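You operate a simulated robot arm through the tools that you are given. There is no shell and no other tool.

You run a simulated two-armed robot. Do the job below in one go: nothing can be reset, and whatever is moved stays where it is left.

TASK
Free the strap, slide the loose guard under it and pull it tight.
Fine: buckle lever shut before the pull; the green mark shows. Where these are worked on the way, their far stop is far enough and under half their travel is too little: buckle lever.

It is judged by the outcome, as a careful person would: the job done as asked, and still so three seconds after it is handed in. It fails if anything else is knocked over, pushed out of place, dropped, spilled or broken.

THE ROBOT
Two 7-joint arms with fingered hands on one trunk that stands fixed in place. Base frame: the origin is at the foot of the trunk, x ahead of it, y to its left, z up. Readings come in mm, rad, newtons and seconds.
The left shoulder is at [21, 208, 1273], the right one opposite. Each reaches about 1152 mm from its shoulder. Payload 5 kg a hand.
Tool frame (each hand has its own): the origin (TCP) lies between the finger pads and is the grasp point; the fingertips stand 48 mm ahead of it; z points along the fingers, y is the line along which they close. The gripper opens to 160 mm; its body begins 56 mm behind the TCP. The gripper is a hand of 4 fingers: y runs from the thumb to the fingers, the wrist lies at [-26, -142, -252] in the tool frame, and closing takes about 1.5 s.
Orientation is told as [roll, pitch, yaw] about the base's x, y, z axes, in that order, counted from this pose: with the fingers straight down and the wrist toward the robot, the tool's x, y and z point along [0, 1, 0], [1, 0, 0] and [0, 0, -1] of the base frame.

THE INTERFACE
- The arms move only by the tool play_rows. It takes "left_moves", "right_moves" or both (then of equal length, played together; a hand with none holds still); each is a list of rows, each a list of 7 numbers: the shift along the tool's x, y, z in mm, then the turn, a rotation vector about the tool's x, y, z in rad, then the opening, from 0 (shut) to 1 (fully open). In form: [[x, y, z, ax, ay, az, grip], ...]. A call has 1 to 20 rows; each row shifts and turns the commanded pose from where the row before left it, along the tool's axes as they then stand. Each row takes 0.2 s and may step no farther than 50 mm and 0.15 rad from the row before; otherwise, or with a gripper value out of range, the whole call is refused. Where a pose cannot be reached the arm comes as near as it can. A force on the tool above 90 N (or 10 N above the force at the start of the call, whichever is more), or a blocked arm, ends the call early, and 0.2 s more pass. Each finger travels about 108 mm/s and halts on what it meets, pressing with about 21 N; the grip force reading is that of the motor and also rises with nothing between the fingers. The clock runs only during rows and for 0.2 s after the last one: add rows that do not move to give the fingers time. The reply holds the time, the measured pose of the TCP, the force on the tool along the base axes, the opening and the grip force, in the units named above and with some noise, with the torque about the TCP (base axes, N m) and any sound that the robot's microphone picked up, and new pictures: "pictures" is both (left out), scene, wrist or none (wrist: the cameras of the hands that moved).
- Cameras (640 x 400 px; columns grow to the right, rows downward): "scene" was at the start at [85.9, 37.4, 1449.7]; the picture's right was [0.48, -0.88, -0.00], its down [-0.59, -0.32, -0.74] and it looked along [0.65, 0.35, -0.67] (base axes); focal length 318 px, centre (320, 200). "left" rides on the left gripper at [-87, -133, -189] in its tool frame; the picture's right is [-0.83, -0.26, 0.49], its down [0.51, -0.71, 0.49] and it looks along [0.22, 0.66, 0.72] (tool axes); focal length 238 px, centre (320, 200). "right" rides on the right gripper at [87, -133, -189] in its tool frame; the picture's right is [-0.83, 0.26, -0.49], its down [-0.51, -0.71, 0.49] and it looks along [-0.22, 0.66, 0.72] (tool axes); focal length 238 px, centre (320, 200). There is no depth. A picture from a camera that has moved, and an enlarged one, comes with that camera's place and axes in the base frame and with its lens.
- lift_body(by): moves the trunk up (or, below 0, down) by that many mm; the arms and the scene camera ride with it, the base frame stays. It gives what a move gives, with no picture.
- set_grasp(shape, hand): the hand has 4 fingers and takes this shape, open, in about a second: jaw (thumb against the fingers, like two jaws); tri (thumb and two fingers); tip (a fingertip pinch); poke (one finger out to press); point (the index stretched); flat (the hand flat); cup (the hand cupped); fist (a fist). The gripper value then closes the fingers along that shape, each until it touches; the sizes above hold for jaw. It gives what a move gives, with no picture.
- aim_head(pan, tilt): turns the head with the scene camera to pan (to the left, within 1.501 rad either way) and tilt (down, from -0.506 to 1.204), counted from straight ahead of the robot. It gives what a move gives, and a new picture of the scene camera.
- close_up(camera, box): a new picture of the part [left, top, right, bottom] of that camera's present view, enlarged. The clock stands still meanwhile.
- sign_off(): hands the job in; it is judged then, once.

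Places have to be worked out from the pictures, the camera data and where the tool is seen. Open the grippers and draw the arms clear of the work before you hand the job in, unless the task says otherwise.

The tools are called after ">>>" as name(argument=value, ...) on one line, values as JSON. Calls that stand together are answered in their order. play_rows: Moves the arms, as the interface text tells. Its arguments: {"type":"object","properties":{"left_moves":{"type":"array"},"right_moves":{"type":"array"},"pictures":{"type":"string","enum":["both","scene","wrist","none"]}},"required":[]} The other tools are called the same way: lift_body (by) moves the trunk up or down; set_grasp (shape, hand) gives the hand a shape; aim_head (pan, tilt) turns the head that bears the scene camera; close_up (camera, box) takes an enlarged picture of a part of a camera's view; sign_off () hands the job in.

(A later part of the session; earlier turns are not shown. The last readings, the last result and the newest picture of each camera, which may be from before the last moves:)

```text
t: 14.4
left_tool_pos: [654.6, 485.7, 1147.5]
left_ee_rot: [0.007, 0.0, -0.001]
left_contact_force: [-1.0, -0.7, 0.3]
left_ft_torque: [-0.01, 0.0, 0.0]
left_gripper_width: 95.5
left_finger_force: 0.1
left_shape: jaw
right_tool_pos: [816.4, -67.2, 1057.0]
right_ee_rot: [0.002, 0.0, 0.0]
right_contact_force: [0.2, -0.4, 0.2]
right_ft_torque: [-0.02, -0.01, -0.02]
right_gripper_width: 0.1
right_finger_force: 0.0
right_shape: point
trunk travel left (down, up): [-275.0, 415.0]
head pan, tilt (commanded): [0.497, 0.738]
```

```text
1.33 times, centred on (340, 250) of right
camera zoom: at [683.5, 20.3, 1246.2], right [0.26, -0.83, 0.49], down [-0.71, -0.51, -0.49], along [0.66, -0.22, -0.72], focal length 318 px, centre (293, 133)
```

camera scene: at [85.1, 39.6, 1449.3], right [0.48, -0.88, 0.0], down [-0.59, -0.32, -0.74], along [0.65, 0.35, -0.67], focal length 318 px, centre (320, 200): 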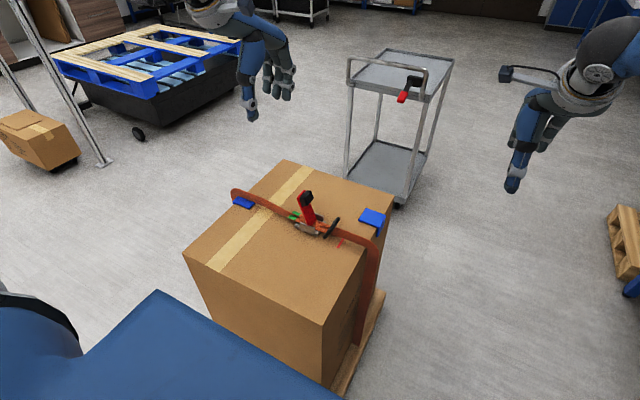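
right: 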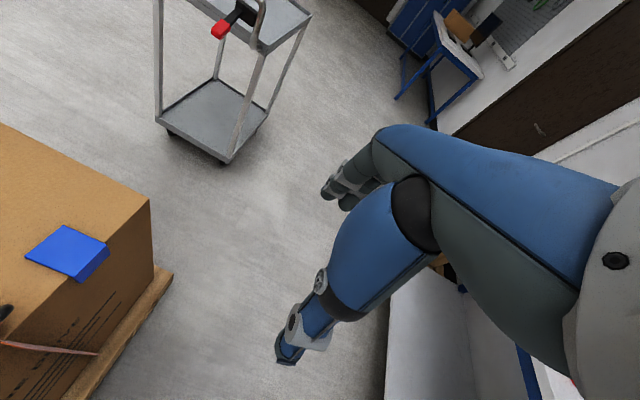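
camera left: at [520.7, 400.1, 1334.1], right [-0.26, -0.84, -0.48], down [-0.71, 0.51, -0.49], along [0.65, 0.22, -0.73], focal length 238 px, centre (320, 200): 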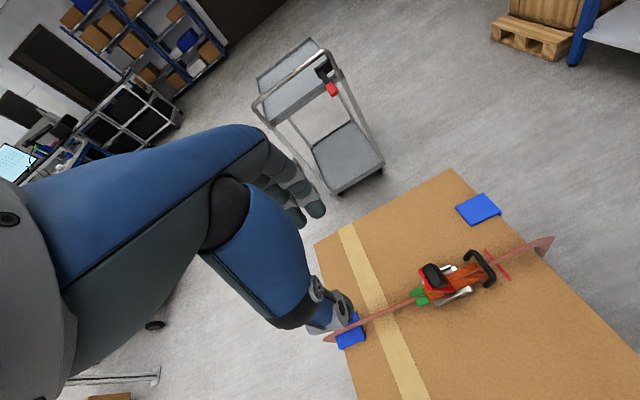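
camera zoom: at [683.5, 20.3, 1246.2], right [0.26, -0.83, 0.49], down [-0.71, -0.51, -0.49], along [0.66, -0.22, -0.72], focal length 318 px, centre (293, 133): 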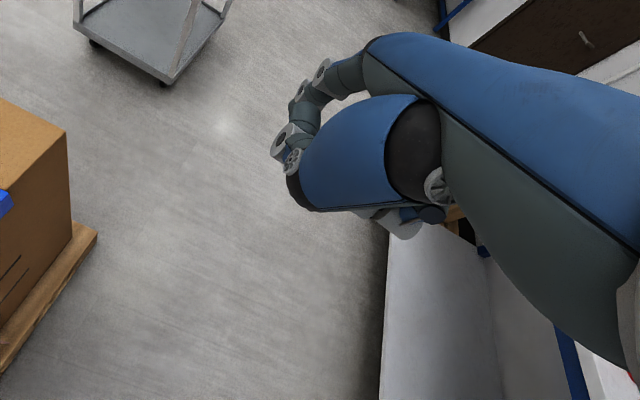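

The stretched finger isn't evident yet; I let the hand settle for a moment with the shape held open and look again.

>>> play_rows(right_moves=[[0, 0, 0, 0, 0, 0, 1], [0, 0, 0, 0, 0, 0, 1], [0, 0, 0, 0, 0, 0, 1], [0, 0, 0, 0, 0, 0, 1]], pictures="both")

>>> close_up(camera="scene", box=[500, 60, 600, 200])

```text
t: 15.4
left_tool_pos: [654.5, 486.5, 1146.5]
left_ee_rot: [0.0, 0.0, -0.002]
left_contact_force: [0.0, -0.4, -0.3]
left_ft_torque: [0.0, -0.01, -0.02]
left_gripper_width: 95.4
left_finger_force: 0.1
left_shape: jaw
right_tool_pos: [815.4, -67.5, 1056.5]
right_ee_rot: [-0.001, 0.001, -0.001]
right_contact_force: [0.1, 0.0, -0.5]
right_ft_torque: [0.0, -0.01, -0.04]
right_gripper_width: 0.0
right_finger_force: 0.2
right_shape: point
trunk travel left (down, up): [-275.0, 415.0]
head pan, tilt (commanded): [0.497, 0.738]
camera scene: at [85.9, 37.4, 1449.7], right [0.48, -0.88, 0.0], down [-0.59, -0.32, -0.74], along [0.65, 0.35, -0.67], focal length 318 px, centre (320, 200)
camera right: at [683.5, 20.3, 1246.2], right [0.26, -0.83, 0.49], down [-0.71, -0.51, -0.49], along [0.66, -0.22, -0.72], focal length 238 px, centre (320, 200)
```

scene: 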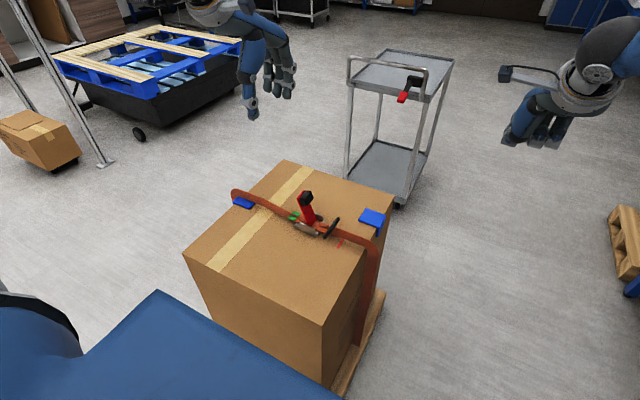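
right: 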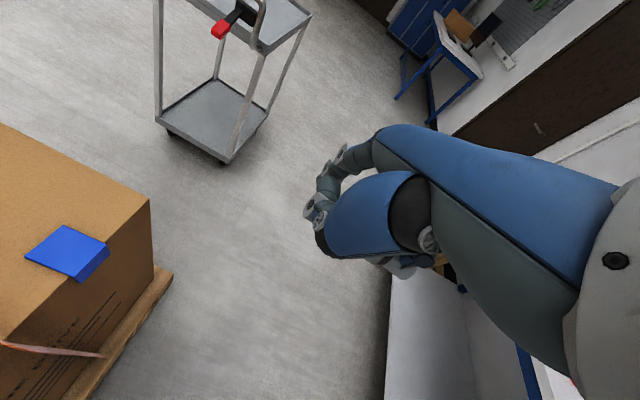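

```text
2.86 times, centred on (550, 130) of scene
camera zoom: at [85.9, 37.4, 1449.7], right [0.48, -0.88, 0.0], down [-0.59, -0.32, -0.74], along [0.65, 0.35, -0.67], focal length 909 px, centre (-337, 400)
```

zoom: 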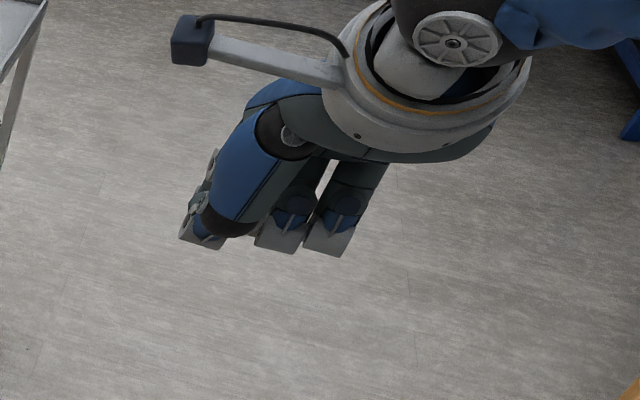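

"Point" leaves the index bent. I try "flat", which could push the guard's edge evenly with three fingertips.

>>> set_grasp(shape="flat", hand="right")

>>> close_up(camera="scene", box=[480, 60, 600, 210])

>>> close_up(camera="right", box=[200, 100, 480, 400])

```text
t: 16.3
left_tool_pos: [654.2, 485.4, 1146.8]
left_ee_rot: [-0.001, 0.001, 0.001]
left_contact_force: [0.4, 0.0, 0.3]
left_ft_torque: [0.01, 0.0, -0.01]
left_gripper_width: 95.6
left_finger_force: 0.0
left_shape: jaw
right_tool_pos: [815.8, -68.4, 1056.9]
right_ee_rot: [0.0, 0.0, 0.0]
right_contact_force: [0.1, 0.6, -0.6]
right_ft_torque: [0.02, 0.0, -0.04]
right_gripper_width: 153.8
right_finger_force: 0.1
right_shape: flat
trunk travel left (down, up): [-275.0, 415.0]
head pan, tilt (commanded): [0.497, 0.738]
```

```text
2.67 times, centred on (540, 135) of scene
camera zoom: at [86.0, 37.5, 1449.7], right [0.48, -0.88, 0.0], down [-0.59, -0.32, -0.74], along [0.65, 0.35, -0.67], focal length 848 px, centre (-267, 373)
```

zoom: 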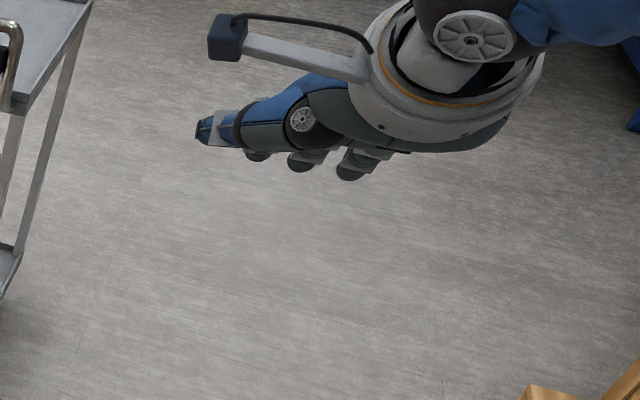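

```text
1.33 times, centred on (340, 250) of right
camera zoom: at [683.5, 20.4, 1246.1], right [0.26, -0.83, 0.49], down [-0.71, -0.51, -0.49], along [0.66, -0.22, -0.72], focal length 318 px, centre (293, 133)
```

zoom: 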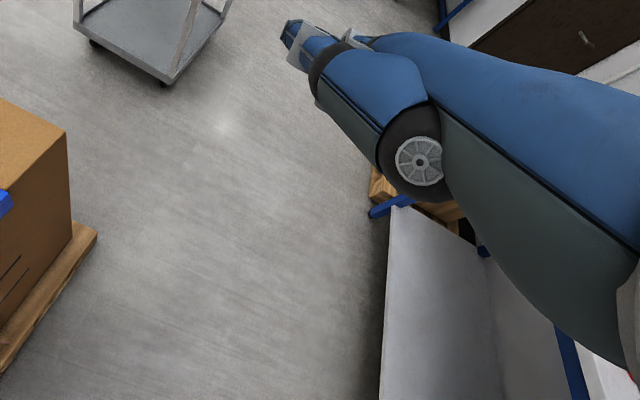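

In "flat" the right hand's three fingers extend ~48° forward of straight down with the thumb out to the side (+y), which would come close to the upright lever. The left hand (thumb on −y side) suits better for pushing the guard toward −x, so I put the left hand flat and return the right to jaw.

>>> set_grasp(shape="flat", hand="left")

>>> set_grasp(shape="jaw", hand="right")

>>> play_rows(left_moves=[[0, 0, 0, 0.141, 0, 0, 1], [0, 0, 0, 0.141, 0, 0, 1], [0, 0, 0, 0.141, 0, 0, 1], [0, 0, 0, 0.141, 0, 0, 1], [0, 0, 0, 0.141, 0, 0, 1], [0, 0, 0, 0.141, 0, 0, 1]])

>>> close_up(camera="scene", box=[180, 0, 340, 120])

```text
t: 17.2
left_tool_pos: [654.5, 485.2, 1146.0]
left_ee_rot: [0.0, 0.0, 0.0]
left_contact_force: [-1.1, 0.0, -0.1]
left_ft_torque: [-0.02, -0.01, 0.02]
left_gripper_width: 153.6
left_finger_force: 0.1
left_shape: flat
right_tool_pos: [815.8, -67.0, 1056.6]
right_ee_rot: [0.0, 0.0, 0.0]
right_contact_force: [0.4, -0.2, 1.0]
right_ft_torque: [0.01, 0.0, 0.0]
right_gripper_width: 153.7
right_finger_force: 0.0
right_shape: flat
trunk travel left (down, up): [-275.0, 415.0]
head pan, tilt (commanded): [0.497, 0.738]
```

```text
t: 18.1
left_tool_pos: [654.7, 485.9, 1145.9]
left_ee_rot: [0.001, 0.001, -0.001]
left_contact_force: [0.0, 0.6, -0.7]
left_ft_torque: [0.0, 0.03, -0.01]
left_gripper_width: 153.4
left_finger_force: 0.1
left_shape: flat
right_tool_pos: [815.6, -66.2, 1056.9]
right_ee_rot: [0.0, 0.0, -0.001]
right_contact_force: [0.0, -0.1, 1.5]
right_ft_torque: [-0.01, -0.01, 0.01]
right_gripper_width: 159.8
right_finger_force: 0.0
right_shape: jaw
trunk travel left (down, up): [-275.0, 415.0]
head pan, tilt (commanded): [0.497, 0.738]
```

```text
t: 19.5
left_tool_pos: [655.8, 485.7, 1145.8]
left_ee_rot: [0.0, 0.85, -0.001]
left_contact_force: [1.7, 0.0, 0.5]
left_ft_torque: [-0.03, 0.1, 0.02]
left_gripper_width: 153.4
left_finger_force: 0.0
left_shape: flat
right_tool_pos: [817.0, -68.2, 1054.1]
right_ee_rot: [0.001, 0.002, -0.001]
right_contact_force: [-0.1, -0.5, -1.6]
right_ft_torque: [0.04, 0.15, 0.06]
right_gripper_width: 159.9
right_finger_force: 0.0
right_shape: jaw
trunk travel left (down, up): [-275.0, 415.0]
head pan, tilt (commanded): [0.497, 0.738]
camera scene: at [87.9, 37.2, 1449.5], right [0.48, -0.88, 0.0], down [-0.59, -0.32, -0.74], along [0.65, 0.35, -0.67], focal length 318 px, centre (320, 200)
camera left: at [710.7, 398.5, 1371.1], right [-0.54, -0.83, -0.13], down [-0.84, 0.51, 0.21], along [-0.11, 0.22, -0.97], focal length 238 px, centre (320, 200)
```

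scene: 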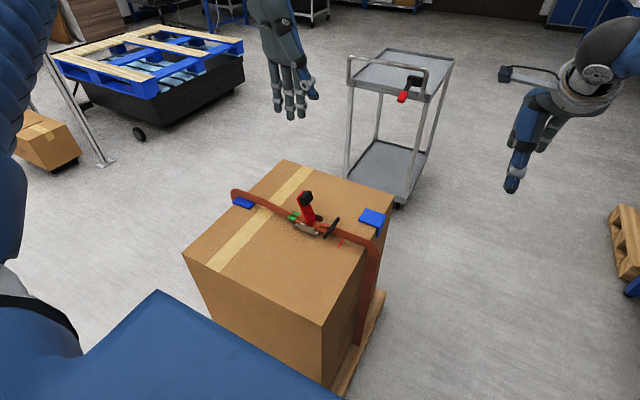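
left: 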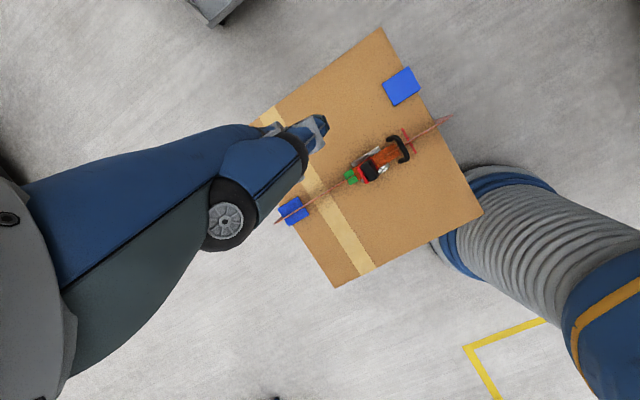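

```text
3.33 times, centred on (260, 60) of scene
camera zoom: at [87.9, 37.2, 1449.5], right [0.48, -0.88, 0.0], down [-0.59, -0.32, -0.74], along [0.65, 0.35, -0.67], focal length 1060 px, centre (520, 667)
```

zoom: 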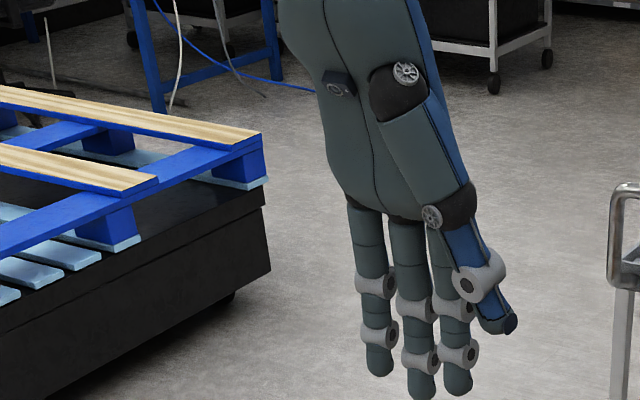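

The flat left hand now points straight down with its palm toward the robot; the middle fingertip (the longest) lies about TCP + [108, 12, −127]. I carry it high over to behind (+x of) the loose guard.

>>> play_rows(left_moves=[[-39.4, 17.8, 0.6, 0, 0, 0, 1], [-39.4, 17.8, 0.6, 0, 0, 0, 1], [-39.4, 17.8, 0.6, 0, 0, 0, 1], [-39.4, 17.8, 0.6, 0, 0, 0, 1], [-39.4, 17.8, 0.6, 0, 0, 0, 1], [-39.4, 17.8, 0.6, 0, 0, 0, 1], [-39.4, 17.8, 0.6, 0, 0, 0, 1]])

>>> close_up(camera="scene", box=[300, 100, 460, 230])

>>> close_up(camera="right", box=[0, 100, 240, 350])

```text
t: 21.1
left_tool_pos: [736.7, 210.0, 1051.3]
left_ee_rot: [0.003, 0.846, 0.003]
left_contact_force: [1.0, 1.4, 1.6]
left_ft_torque: [-0.05, 0.0, 0.09]
left_gripper_width: 153.7
left_finger_force: 0.1
left_shape: flat
right_tool_pos: [816.8, -68.6, 1056.5]
right_ee_rot: [-0.001, 0.003, -0.002]
right_contact_force: [0.3, -1.6, -1.1]
right_ft_torque: [0.21, 0.07, 0.05]
right_gripper_width: 160.0
right_finger_force: 0.1
right_shape: jaw
trunk travel left (down, up): [-275.0, 415.0]
head pan, tilt (commanded): [0.497, 0.738]
camera scene: at [86.8, 35.6, 1449.7], right [0.48, -0.88, 0.0], down [-0.59, -0.32, -0.74], along [0.65, 0.35, -0.67], focal length 318 px, centre (320, 200)
camera left: at [789.7, 122.0, 1276.2], right [-0.53, -0.84, -0.13], down [-0.84, 0.5, 0.21], along [-0.11, 0.22, -0.97], focal length 238 px, centre (320, 200)
```

scene: 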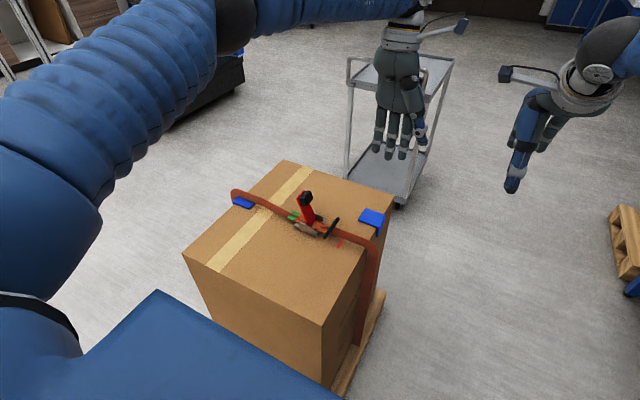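
left: 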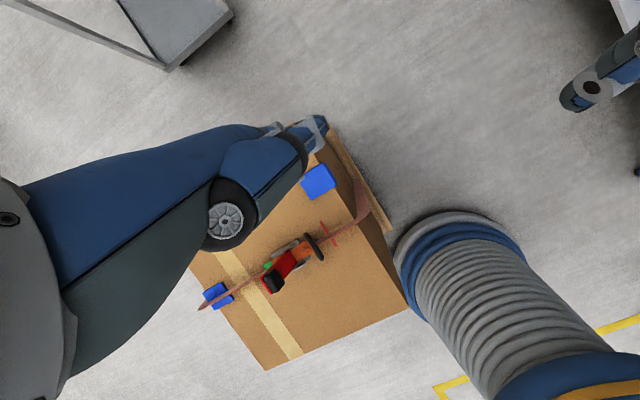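

```text
3.08 times, centred on (380, 165) of scene
camera zoom: at [86.8, 35.6, 1449.7], right [0.48, -0.88, 0.0], down [-0.59, -0.32, -0.74], along [0.65, 0.35, -0.67], focal length 979 px, centre (135, 308)
```

zoom: 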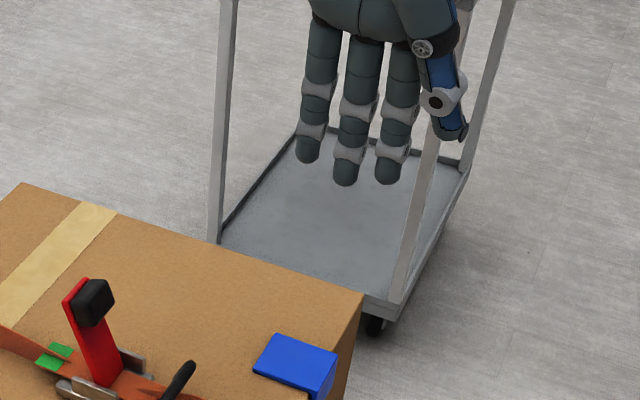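

```text
1.60 times, centred on (120, 225) of right
camera zoom: at [684.5, 18.5, 1245.4], right [0.26, -0.83, 0.49], down [-0.71, -0.51, -0.49], along [0.65, -0.22, -0.72], focal length 381 px, centre (640, 160)
```

zoom: 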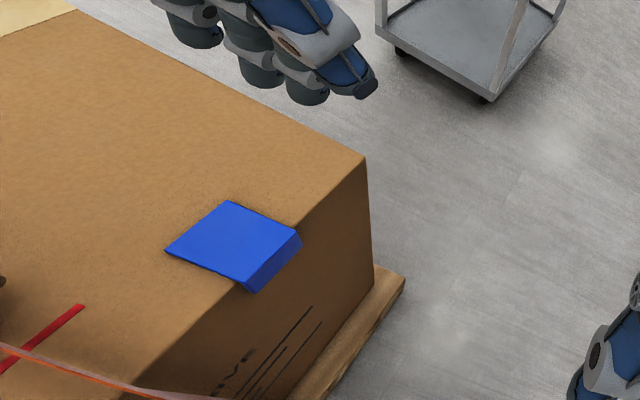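

Triangulating with the right camera puts the middle fingertip at [836, 218, 930] (TCP + [99, 8, −121]) and the guard at x≈743–804, y≈191–261. I lower the fingertip to just above the box top behind the guard.

>>> play_rows(left_moves=[[1, 28.1, 24.9, 0, 0, 0, 1], [1, 28.1, 24.9, 0, 0, 0, 1], [1, 28.1, 24.9, 0, 0, 0, 1], [1, 28.1, 24.9, 0, 0, 0, 1], [1, 22.5, 19.9, 0, 0, 0, 1], [0, 0, 0, 0, 0, 0, 1]])

>>> close_up(camera="scene", box=[320, 150, 420, 250])

>>> close_up(camera="right", box=[0, 150, 200, 320])

```text
t: 22.5
left_tool_pos: [735.5, 213.8, 876.5]
left_ee_rot: [0.0, 0.84, 0.001]
left_contact_force: [-3.8, 1.2, 41.2]
left_ft_torque: [0.75, -4.49, 0.17]
left_gripper_width: 153.6
left_finger_force: 0.0
left_shape: flat
right_tool_pos: [813.4, -67.7, 1058.6]
right_ee_rot: [0.0, -0.002, 0.0]
right_contact_force: [1.0, -0.7, 0.3]
right_ft_torque: [0.01, 0.03, 0.05]
right_gripper_width: 159.9
right_finger_force: 0.1
right_shape: jaw
trunk travel left (down, up): [-275.0, 415.0]
head pan, tilt (commanded): [0.497, 0.738]
camera scene: at [82.6, 36.5, 1450.5], right [0.48, -0.88, 0.0], down [-0.59, -0.32, -0.74], along [0.65, 0.35, -0.67], focal length 318 px, centre (320, 200)
camera left: at [787.1, 125.8, 1103.0], right [-0.53, -0.83, -0.13], down [-0.84, 0.51, 0.2], along [-0.1, 0.22, -0.97], focal length 238 px, centre (320, 200)
```

scene: 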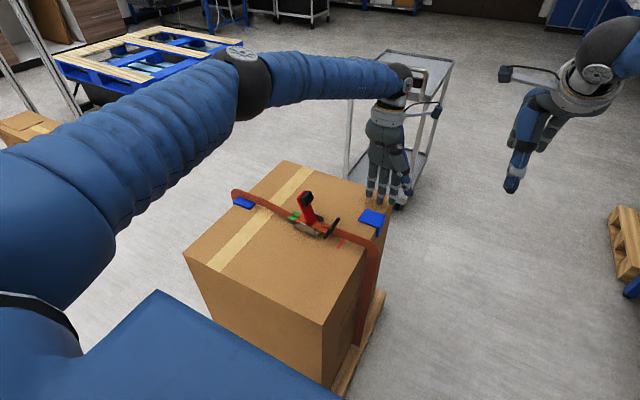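
left: 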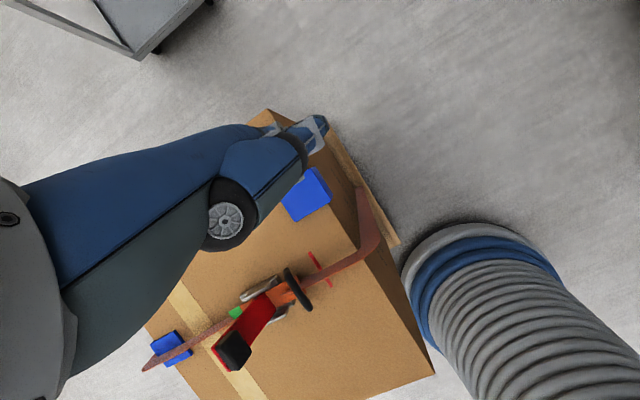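

```text
4.00 times, centred on (370, 200) of scene
camera zoom: at [82.6, 36.5, 1450.5], right [0.48, -0.88, 0.0], down [-0.59, -0.32, -0.74], along [0.65, 0.35, -0.67], focal length 1272 px, centre (120, 200)
```

zoom: 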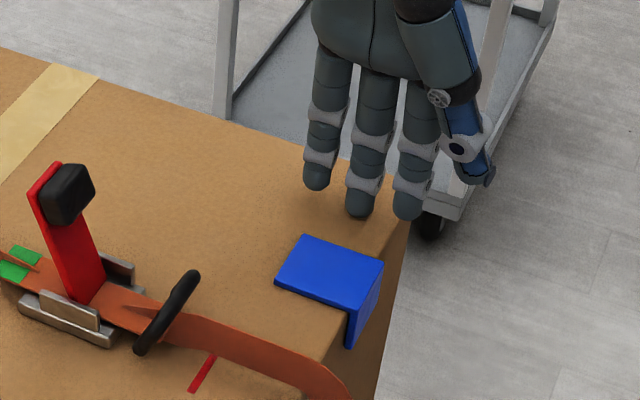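

```text
2.35 times, centred on (100, 235) of right
camera zoom: at [680.7, 19.7, 1248.3], right [0.26, -0.83, 0.49], down [-0.71, -0.51, -0.49], along [0.66, -0.22, -0.72], focal length 561 px, centre (838, 118)
```

zoom: 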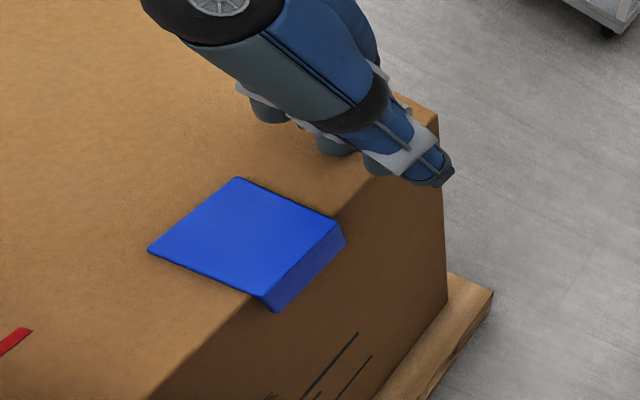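

Contact at 41 N: the fingertip is on the box top about 45 mm behind the guard's far edge (so the fingertip offset is really about [119, 14, −141]). I raise it ~7 mm so it hovers just off the surface and bring it forward 35 mm.

>>> play_rows(left_moves=[[0, -5.2, -4.6, 0, 0, 0, 1], [0, -7.7, 8.7, 0, 0, 0, 1], [0, -7.7, 8.7, 0, 0, 0, 1], [0, -7.7, 8.7, 0, 0, 0, 1], [0, 0, 0, 0, 0, 0, 1]])

>>> close_up(camera="scene", box=[320, 150, 420, 250])

>>> close_up(camera="right", box=[0, 150, 200, 320])

```text
t: 23.7
left_tool_pos: [700.9, 217.3, 877.5]
left_ee_rot: [0.002, 0.849, 0.001]
left_contact_force: [1.7, -0.2, 4.1]
left_ft_torque: [0.03, -0.87, -0.06]
left_gripper_width: 153.6
left_finger_force: 0.1
left_shape: flat
right_tool_pos: [816.1, -67.3, 1056.4]
right_ee_rot: [0.0, -0.001, 0.0]
right_contact_force: [0.1, 0.3, -0.8]
right_ft_torque: [0.01, 0.0, 0.03]
right_gripper_width: 159.8
right_finger_force: 0.1
right_shape: jaw
trunk travel left (down, up): [-275.0, 415.0]
head pan, tilt (commanded): [0.497, 0.738]
camera scene: at [85.9, 37.0, 1449.7], right [0.48, -0.88, 0.0], down [-0.59, -0.32, -0.74], along [0.65, 0.35, -0.67], focal length 318 px, centre (320, 200)
camera left: at [754.4, 128.1, 1103.0], right [-0.54, -0.83, -0.13], down [-0.84, 0.51, 0.21], along [-0.11, 0.22, -0.97], focal length 238 px, centre (320, 200)
```

scene: 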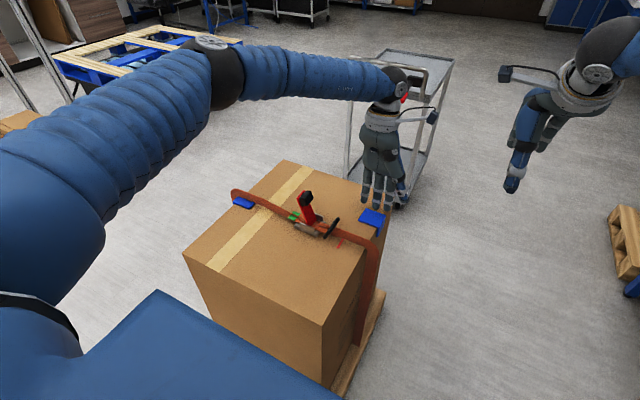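
left: 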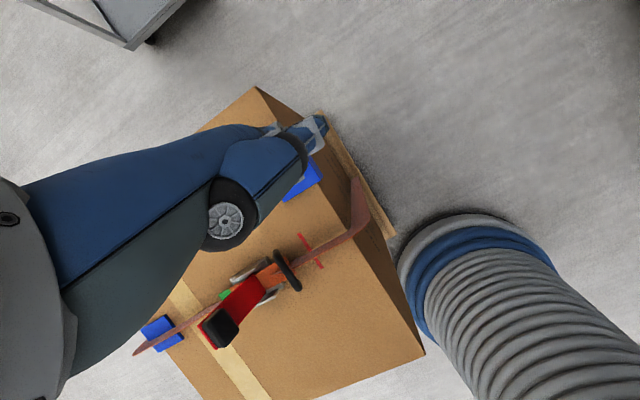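

```text
4.00 times, centred on (370, 200) of scene
camera zoom: at [85.9, 37.0, 1449.7], right [0.48, -0.88, 0.0], down [-0.59, -0.32, -0.74], along [0.65, 0.35, -0.67], focal length 1272 px, centre (120, 200)
```

zoom: 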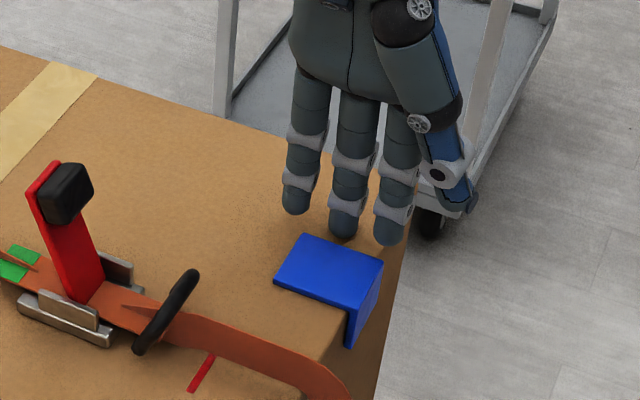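

```text
2.35 times, centred on (100, 235) of right
camera zoom: at [683.5, 20.0, 1246.2], right [0.26, -0.83, 0.49], down [-0.71, -0.51, -0.49], along [0.66, -0.22, -0.72], focal length 561 px, centre (838, 118)
```

zoom: 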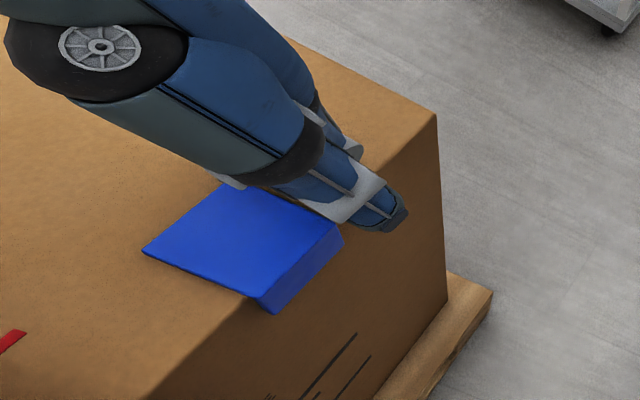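

The middle fingertip now sits ~12 mm behind the guard's far edge at its mid-width, lightly on the box (4 N). I push toward −x slowly by 72 mm and look.

>>> play_rows(left_moves=[[0, -7.95, 9.0, 0, 0, 0, 1], [0, -7.95, 9.0, 0, 0, 0, 1], [0, -7.95, 9.0, 0, 0, 0, 1], [0, -7.95, 9.0, 0, 0, 0, 1], [0, -7.95, 9.0, 0, 0, 0, 1], [0, -7.95, 9.0, 0, 0, 0, 1]])

>>> close_up(camera="scene", box=[320, 150, 420, 250])

>>> close_up(camera="right", box=[0, 200, 200, 370])

```text
t: 25.1
left_tool_pos: [627.6, 214.9, 877.8]
left_ee_rot: [0.001, 0.847, 0.001]
left_contact_force: [1.6, 0.5, 4.4]
left_ft_torque: [0.11, -0.7, 0.02]
left_gripper_width: 153.5
left_finger_force: 0.0
left_shape: flat
right_tool_pos: [815.7, -66.9, 1057.3]
right_ee_rot: [0.001, 0.001, 0.0]
right_contact_force: [0.0, -0.6, 0.7]
right_ft_torque: [-0.04, 0.0, -0.04]
right_gripper_width: 159.6
right_finger_force: 0.1
right_shape: jaw
trunk travel left (down, up): [-275.0, 415.0]
head pan, tilt (commanded): [0.497, 0.738]
camera scene: at [85.6, 37.3, 1449.8], right [0.48, -0.88, 0.0], down [-0.59, -0.32, -0.74], along [0.65, 0.35, -0.67], focal length 318 px, centre (320, 200)
camera left: at [680.8, 127.3, 1103.2], right [-0.54, -0.83, -0.13], down [-0.84, 0.51, 0.21], along [-0.11, 0.22, -0.97], focal length 238 px, centre (320, 200)
```

scene: 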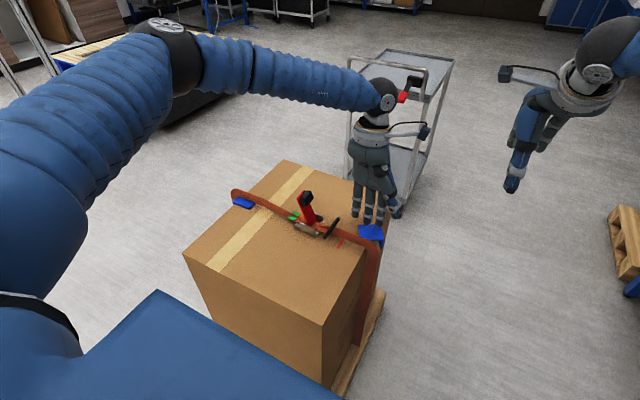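
left: 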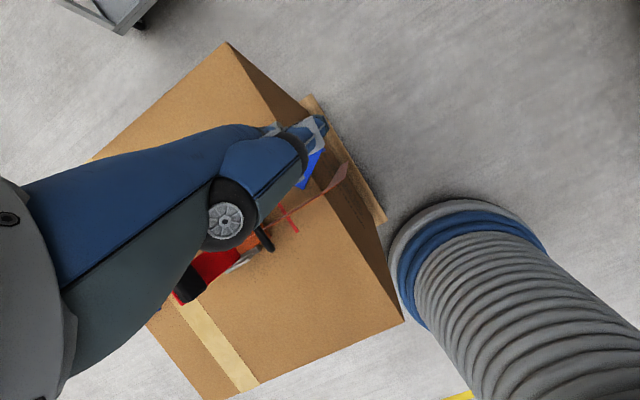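

```text
4.00 times, centred on (370, 200) of scene
camera zoom: at [85.6, 37.3, 1449.8], right [0.48, -0.88, 0.0], down [-0.59, -0.32, -0.74], along [0.65, 0.35, -0.67], focal length 1272 px, centre (120, 200)
```

zoom: 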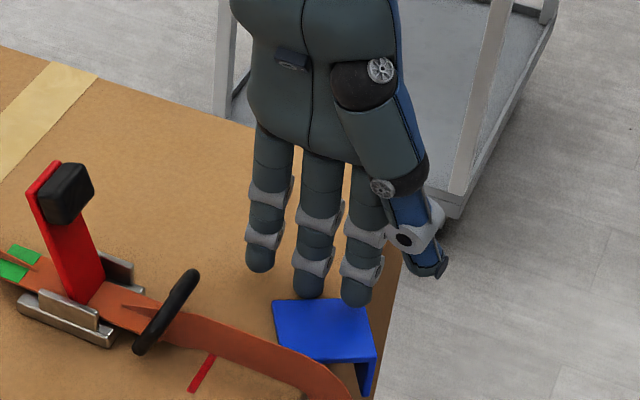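

```text
2.35 times, centred on (100, 285) of right
camera zoom: at [683.2, 20.3, 1246.4], right [0.26, -0.83, 0.49], down [-0.71, -0.51, -0.49], along [0.66, -0.22, -0.72], focal length 561 px, centre (838, 0)
```

zoom: 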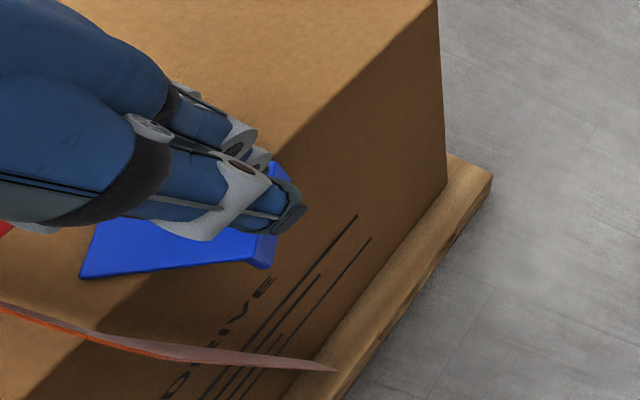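

The guard moved but yawed ~24° counter-clockwise, because I pushed on the +y side of its resistance centre. I back off and roll the hand so that the index and middle fingertips are level, to push with two contacts and square it up.

>>> play_rows(left_moves=[[0, -2.6, -42.4, 0, 0, 0, 1], [0, 0, -10, 0, 0, 0, 1], [-12, 0, 0, 0, 0.0774, -0.0874, 1], [-12, 0, 0, 0, 0.0774, -0.0874, 1], [-12, 0, 0, 0, 0.0774, -0.0874, 1], [0, 0, 0, 0, 0, 0, 1]])

>>> close_up(camera="scene", box=[320, 150, 420, 250])

>>> close_up(camera="right", box=[0, 180, 200, 350])

```text
t: 26.5
left_tool_pos: [663.8, 180.4, 909.0]
left_ee_rot: [0.505, 0.78, 0.371]
left_contact_force: [0.4, 0.8, -0.3]
left_ft_torque: [-0.08, -0.01, 0.08]
left_gripper_width: 153.8
left_finger_force: 0.1
left_shape: flat
right_tool_pos: [814.9, -66.8, 1056.7]
right_ee_rot: [-0.001, 0.001, 0.0]
right_contact_force: [-0.4, 0.4, 0.3]
right_ft_torque: [-0.08, 0.0, -0.04]
right_gripper_width: 159.9
right_finger_force: 0.0
right_shape: jaw
trunk travel left (down, up): [-275.0, 415.0]
head pan, tilt (commanded): [0.497, 0.738]
camera scene: at [85.9, 38.4, 1449.7], right [0.48, -0.88, 0.0], down [-0.59, -0.32, -0.74], along [0.65, 0.35, -0.67], focal length 318 px, centre (320, 200)
camera left: at [717.0, 21.5, 1092.0], right [-0.54, -0.74, -0.41], down [-0.84, 0.4, 0.37], along [-0.11, 0.54, -0.84], focal length 238 px, centre (320, 200)
```

scene: 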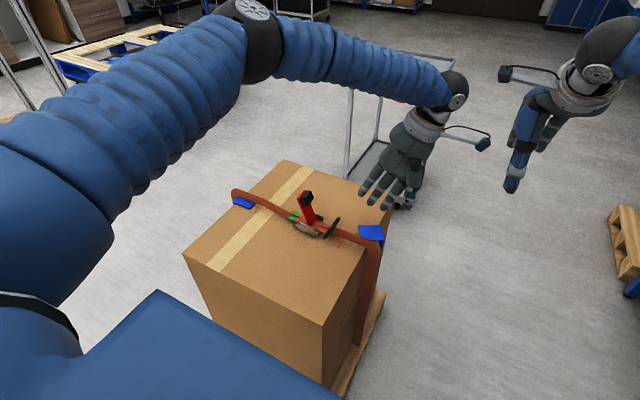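
left: 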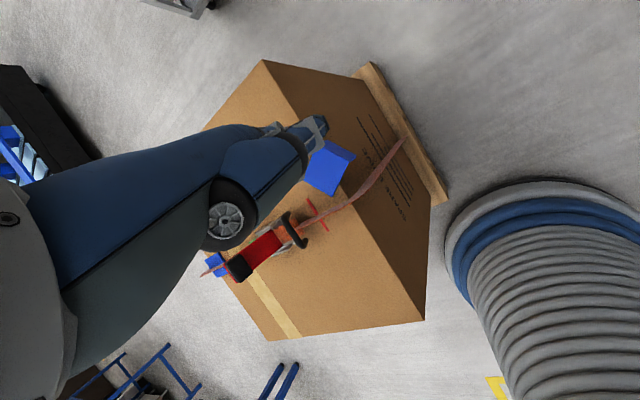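

```text
4.00 times, centred on (370, 200) of scene
camera zoom: at [85.9, 38.4, 1449.7], right [0.48, -0.88, 0.0], down [-0.59, -0.32, -0.74], along [0.65, 0.35, -0.67], focal length 1272 px, centre (120, 200)
```

zoom: 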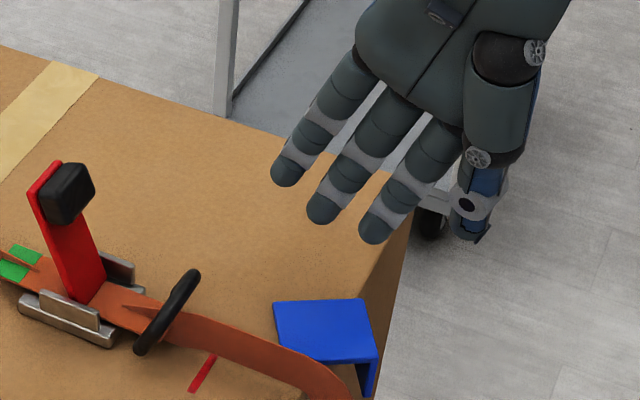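

```text
2.35 times, centred on (100, 265) of right
camera zoom: at [683.3, 21.6, 1246.3], right [0.26, -0.83, 0.49], down [-0.71, -0.51, -0.49], along [0.66, -0.22, -0.72], focal length 561 px, centre (838, 47)
```

zoom: 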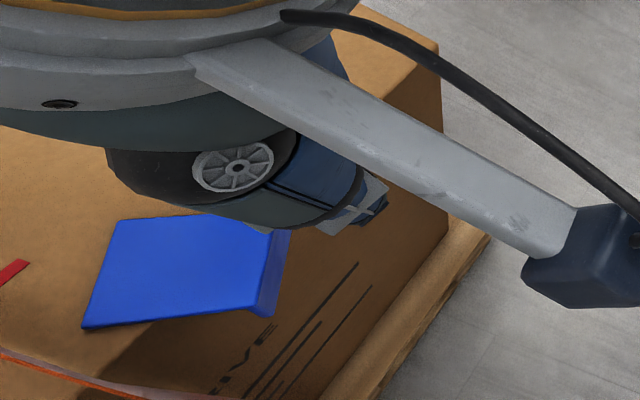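

The guard is yawed ~32° with its near-outer corner sticking out past the edge (centre ≈ [718, 207]). I'll square it by pressing its flap flat against the box side from −y with the right hand's finger backs, so I first draw the left hand away (+y, up) and yaw the right hand 90°.

>>> play_rows(left_moves=[[35.8, -5.2, -4.6, 0, 0, 0, 1], [35.8, -5.2, -4.6, 0, 0, 0, 1], [35.8, -5.2, -4.6, 0, 0, 0, 1], [35.8, -5.2, -4.6, 0, 0, 0, 1], [35.8, -5.2, -4.6, 0, 0, 0, 1], [35.8, -5.2, -4.6, 0, 0, 0, 1], [35.8, -5.2, -4.6, 0, 0, 0, 1], [35.8, -5.2, -4.6, 0, 0, 0, 1], [0, 0, 0, 0, 0, 0, 1], [0, 0, 0, 0, 0, 0, 1], [0, 0, 0, 0, 0, 0, 1]], right_moves=[[0, 0, 0, 0, 0, -0.1428, 0.9], [0, 0, 0, 0, 0, -0.1428, 0.8], [0, 0, 0, 0, 0, -0.1428, 0.7], [0, 0, 0, 0, 0, -0.1428, 0.6], [0, 0, 0, 0, 0, -0.1428, 0.5], [0, 0, 0, 0, 0, -0.1428, 0.4], [0, 0, 0, 0, 0, -0.1428, 0.3], [0, 0, 0, 0, 0, -0.1428, 0.3], [0, 0, 0, 0, 0, -0.1428, 0.3], [0, 0, 0, 0, 0, -0.1428, 0.3], [0, 0, 0, 0, 0, -0.1428, 0.3]])

>>> close_up(camera="scene", box=[300, 150, 420, 260])

```text
t: 28.9
left_tool_pos: [666.7, 431.8, 1059.3]
left_ee_rot: [0.504, 0.78, 0.371]
left_contact_force: [0.6, -0.2, 0.2]
left_ft_torque: [-0.01, 0.02, 0.02]
left_gripper_width: 153.3
left_finger_force: 0.0
left_shape: flat
right_tool_pos: [816.0, -66.7, 1056.3]
right_ee_rot: [-0.001, -0.001, 0.713]
right_contact_force: [-0.5, -0.9, -0.9]
right_ft_torque: [0.01, -0.02, 0.0]
right_gripper_width: 48.6
right_finger_force: 0.0
right_shape: jaw
right hand out of reach, approached as far as the arm can: row 6, 7, 8, 9, 10, 11
trunk travel left (down, up): [-275.0, 415.0]
head pan, tilt (commanded): [0.497, 0.738]
camera scene: at [86.2, 37.2, 1449.7], right [0.48, -0.88, 0.0], down [-0.59, -0.32, -0.74], along [0.65, 0.35, -0.67], focal length 318 px, centre (320, 200)
camera right: at [659.5, -87.6, 1246.2], right [0.74, -0.46, 0.49], down [-0.21, -0.85, -0.49], along [0.64, 0.26, -0.72], focal length 238 px, centre (320, 200)
camera left: at [720.4, 271.5, 1241.5], right [-0.54, -0.74, -0.41], down [-0.84, 0.4, 0.37], along [-0.11, 0.54, -0.84], focal length 238 px, centre (320, 200)
```

scene: 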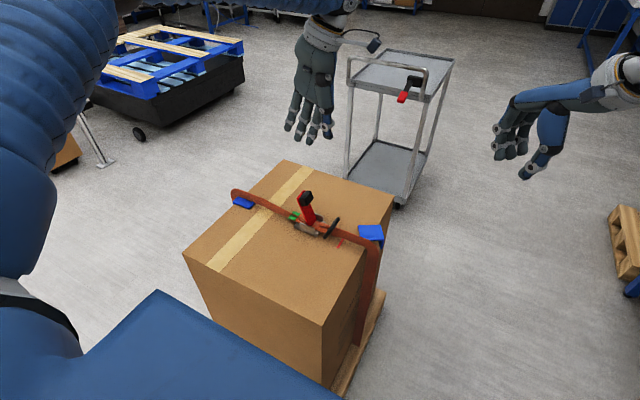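
right: 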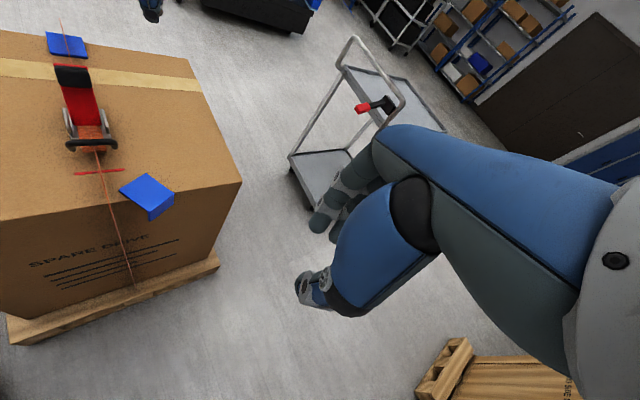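
left: 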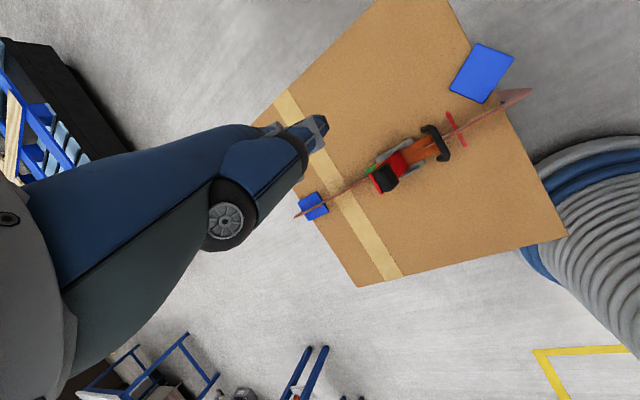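

```text
3.64 times, centred on (360, 205) of scene
camera zoom: at [86.2, 37.2, 1449.7], right [0.48, -0.88, 0.0], down [-0.59, -0.32, -0.74], along [0.65, 0.35, -0.67], focal length 1157 px, centre (174, 182)
```

zoom: 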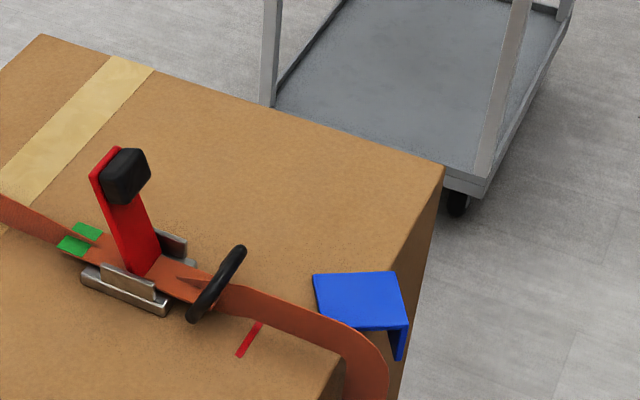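

The right arm cannot yaw past ~0.71 rad here, so I'll use the leading (index) finger instead of the finger backs. First I turn back in small steps to learn how the commanded yaw stands.

>>> play_rows(right_moves=[[0, 0, 0, 0, 0, 0.14, 0.2], [0, 0, 0, 0, 0, 0.14, 0.1]], pictures="none")

```text
t: 29.5
left_tool_pos: [666.8, 431.2, 1059.6]
left_ee_rot: [0.505, 0.779, 0.37]
left_contact_force: [-0.1, 0.8, -0.5]
left_ft_torque: [-0.02, -0.03, 0.01]
left_gripper_width: 153.4
left_finger_force: 0.0
left_shape: flat
right_tool_pos: [816.2, -67.1, 1057.6]
right_ee_rot: [-0.001, 0.0, 0.433]
right_contact_force: [0.1, -0.5, -0.5]
right_ft_torque: [0.01, -0.02, -0.02]
right_gripper_width: 16.4
right_finger_force: 0.0
right_shape: jaw
trunk travel left (down, up): [-275.0, 415.0]
head pan, tilt (commanded): [0.497, 0.738]
```

The commanded yaw follows the reached pose; now yaw is 0.43, natural for the right arm. With nearly closed fingers I go to x≈737 beside the box and lower so the fingertips are at flap height (z≈709), well outside the edge.

>>> play_rows(right_moves=[[37.1, -4.6, 0, 0, 0, 0, 0.05], [37.1, -4.6, 0, 0, 0, 0, 0.05], [37.1, -4.6, 0, 0, 0, 0, 0.05], [37.1, -4.6, 0, 0, 0, 0, 0.05], [0, 0, 43, 0, 0, 0, 0.05], [0, 0, 43, 0, 0, 0, 0.05], [0, 0, 43, 0, 0, 0, 0.05], [0, 0, 43, 0, 0, 0, 0.05], [0, 0, 43, 0, 0, 0, 0.05], [0, 0, 43, 0, 0, 0, 0.05], [0, 0, 43, 0, 0, 0, 0.05]])

>>> close_up(camera="scene", box=[320, 180, 440, 280])

>>> close_up(camera="left", box=[420, 20, 600, 160])

```text
t: 31.9
left_tool_pos: [667.1, 433.0, 1057.8]
left_ee_rot: [0.503, 0.782, 0.371]
left_contact_force: [0.1, -0.4, -0.2]
left_ft_torque: [-0.03, 0.07, 0.0]
left_gripper_width: 153.6
left_finger_force: 0.1
left_shape: flat
right_tool_pos: [738.9, 60.2, 756.8]
right_ee_rot: [0.0, -0.003, 0.433]
right_contact_force: [3.2, 0.0, 0.8]
right_ft_torque: [-0.06, 0.24, 0.05]
right_gripper_width: 7.9
right_finger_force: 0.0
right_shape: jaw
trunk travel left (down, up): [-275.0, 415.0]
head pan, tilt (commanded): [0.497, 0.738]
camera scene: at [86.8, 37.9, 1449.6], right [0.48, -0.88, 0.0], down [-0.59, -0.32, -0.74], along [0.65, 0.35, -0.67], focal length 318 px, centre (320, 200)
camera right: at [581.8, 84.4, 946.4], right [0.58, -0.65, 0.49], down [-0.43, -0.76, -0.49], along [0.69, 0.08, -0.72], focal length 238 px, centre (320, 200)
```

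scene: 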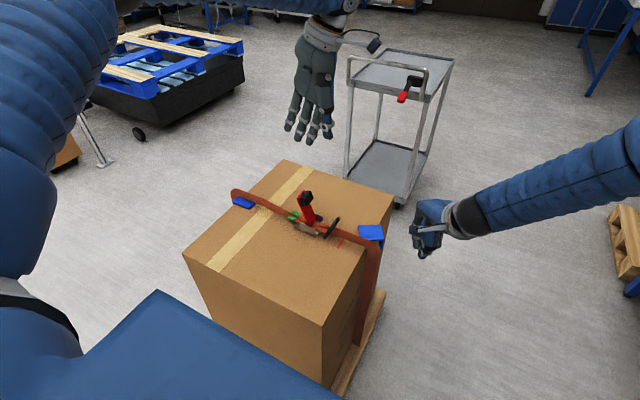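
right: 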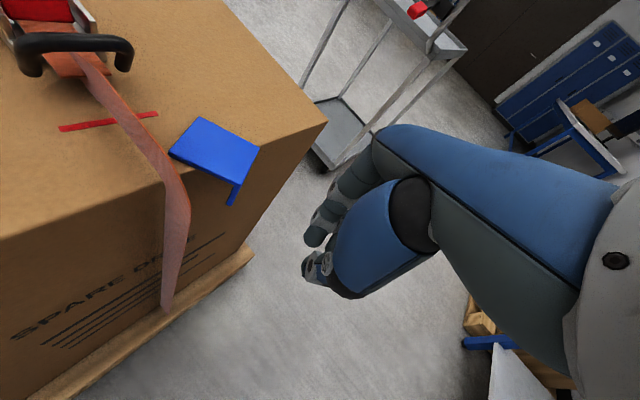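

```text
4.00 times, centred on (380, 230) of scene
camera zoom: at [86.8, 37.9, 1449.6], right [0.48, -0.88, 0.0], down [-0.59, -0.32, -0.74], along [0.65, 0.35, -0.67], focal length 1272 px, centre (80, 80)
```

zoom: 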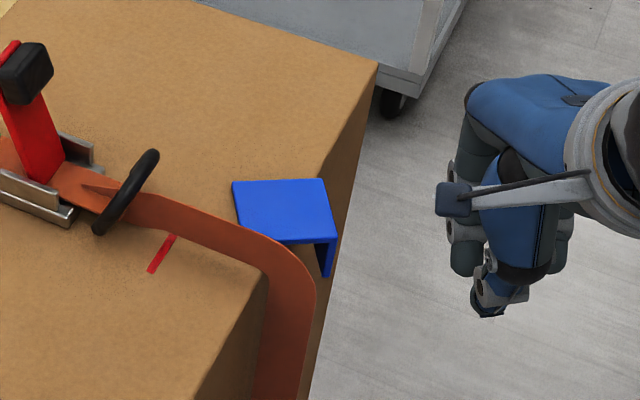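

```text
2.86 times, centred on (510, 90) of left
camera zoom: at [721.0, 271.8, 1240.7], right [-0.54, -0.74, -0.41], down [-0.84, 0.41, 0.37], along [-0.11, 0.54, -0.84], focal length 681 px, centre (-223, 514)
```

zoom: 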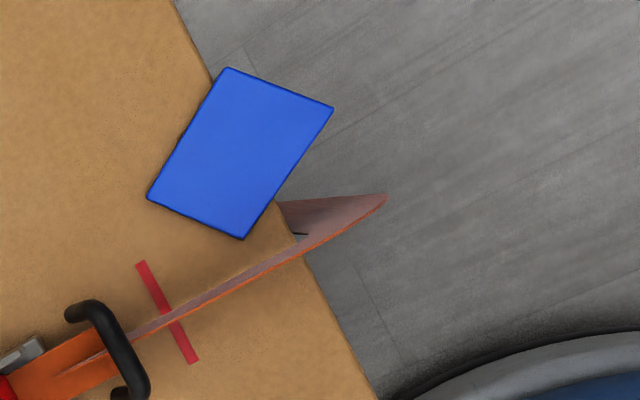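

The overhead left view gives the guard's corners as [715,250], [752,190], [703,160], [665,218] (yaw ≈ 32°), with the red tick and strap centred at x≈647 in the same view. I bring the right index finger to the flap's outer side near x≈730.

>>> play_rows(right_moves=[[21, 2.3, 0, 0, 0, 0, 0.05], [21, 2.3, 0, 0, 0, 0, 0.05], [21, 2.3, 0, 0, 0, 0, 0.05], [7.26, 3.36, 0, 0, 0, 0, 0.05], [7.26, 3.36, 0, 0, 0, 0, 0.05], [7.26, 3.36, 0, 0, 0, 0, 0.05], [0, 0, 0, 0, 0, 0, 0.05]])

>>> close_up(camera="scene", box=[320, 180, 440, 280])

>>> close_up(camera="left", box=[420, 20, 600, 160])

```text
t: 33.5
left_tool_pos: [665.5, 431.7, 1059.5]
left_ee_rot: [0.502, 0.779, 0.371]
left_contact_force: [-0.1, 0.4, 0.1]
left_ft_torque: [-0.02, -0.02, 0.02]
left_gripper_width: 153.5
left_finger_force: 0.0
left_shape: flat
right_tool_pos: [716.6, 143.7, 754.9]
right_ee_rot: [0.001, 0.0, 0.433]
right_contact_force: [-0.8, 0.6, 1.1]
right_ft_torque: [0.0, 0.01, -0.01]
right_gripper_width: 8.5
right_finger_force: 0.0
right_shape: jaw
trunk travel left (down, up): [-275.0, 415.0]
head pan, tilt (commanded): [0.497, 0.738]
camera scene: at [85.9, 37.6, 1449.7], right [0.48, -0.88, 0.0], down [-0.59, -0.32, -0.74], along [0.65, 0.35, -0.67], focal length 318 px, centre (320, 200)
camera right: at [560.5, 167.6, 944.3], right [0.58, -0.65, 0.49], down [-0.43, -0.76, -0.49], along [0.69, 0.08, -0.72], focal length 238 px, centre (320, 200)
```

scene: 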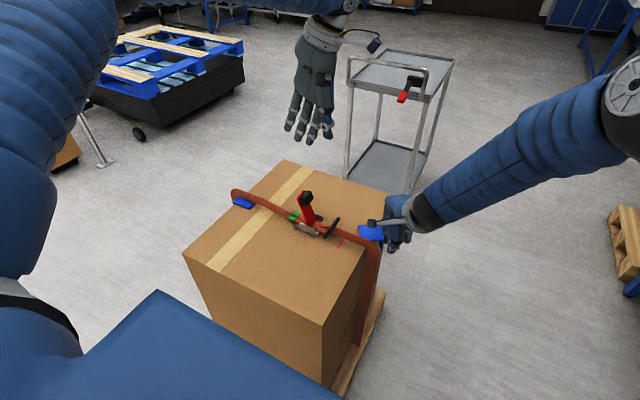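
right: 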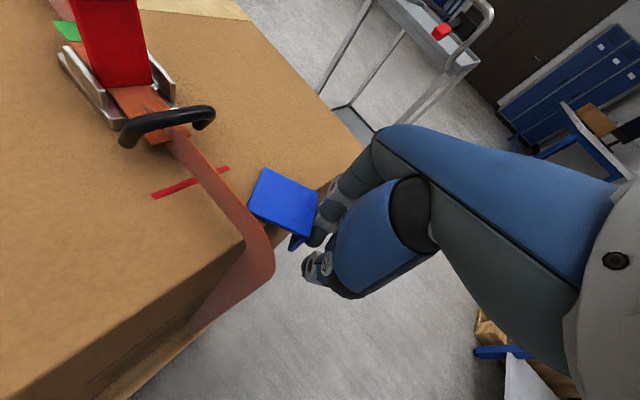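

```text
4.00 times, centred on (380, 230) of scene
camera zoom: at [85.9, 37.6, 1449.7], right [0.48, -0.88, 0.0], down [-0.59, -0.32, -0.74], along [0.65, 0.35, -0.67], focal length 1272 px, centre (80, 80)
```

zoom: 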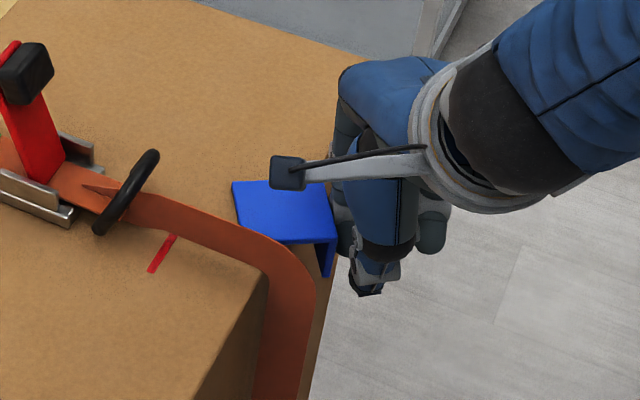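

```text
2.86 times, centred on (510, 90) of left
camera zoom: at [720.1, 271.6, 1241.5], right [-0.54, -0.74, -0.41], down [-0.84, 0.4, 0.37], along [-0.11, 0.54, -0.84], focal length 681 px, centre (-223, 514)
```

zoom: 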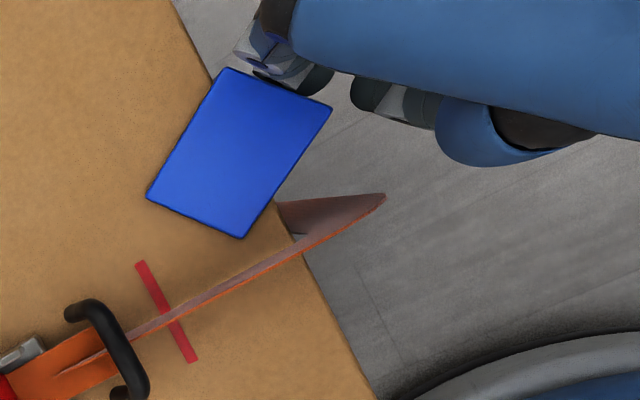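

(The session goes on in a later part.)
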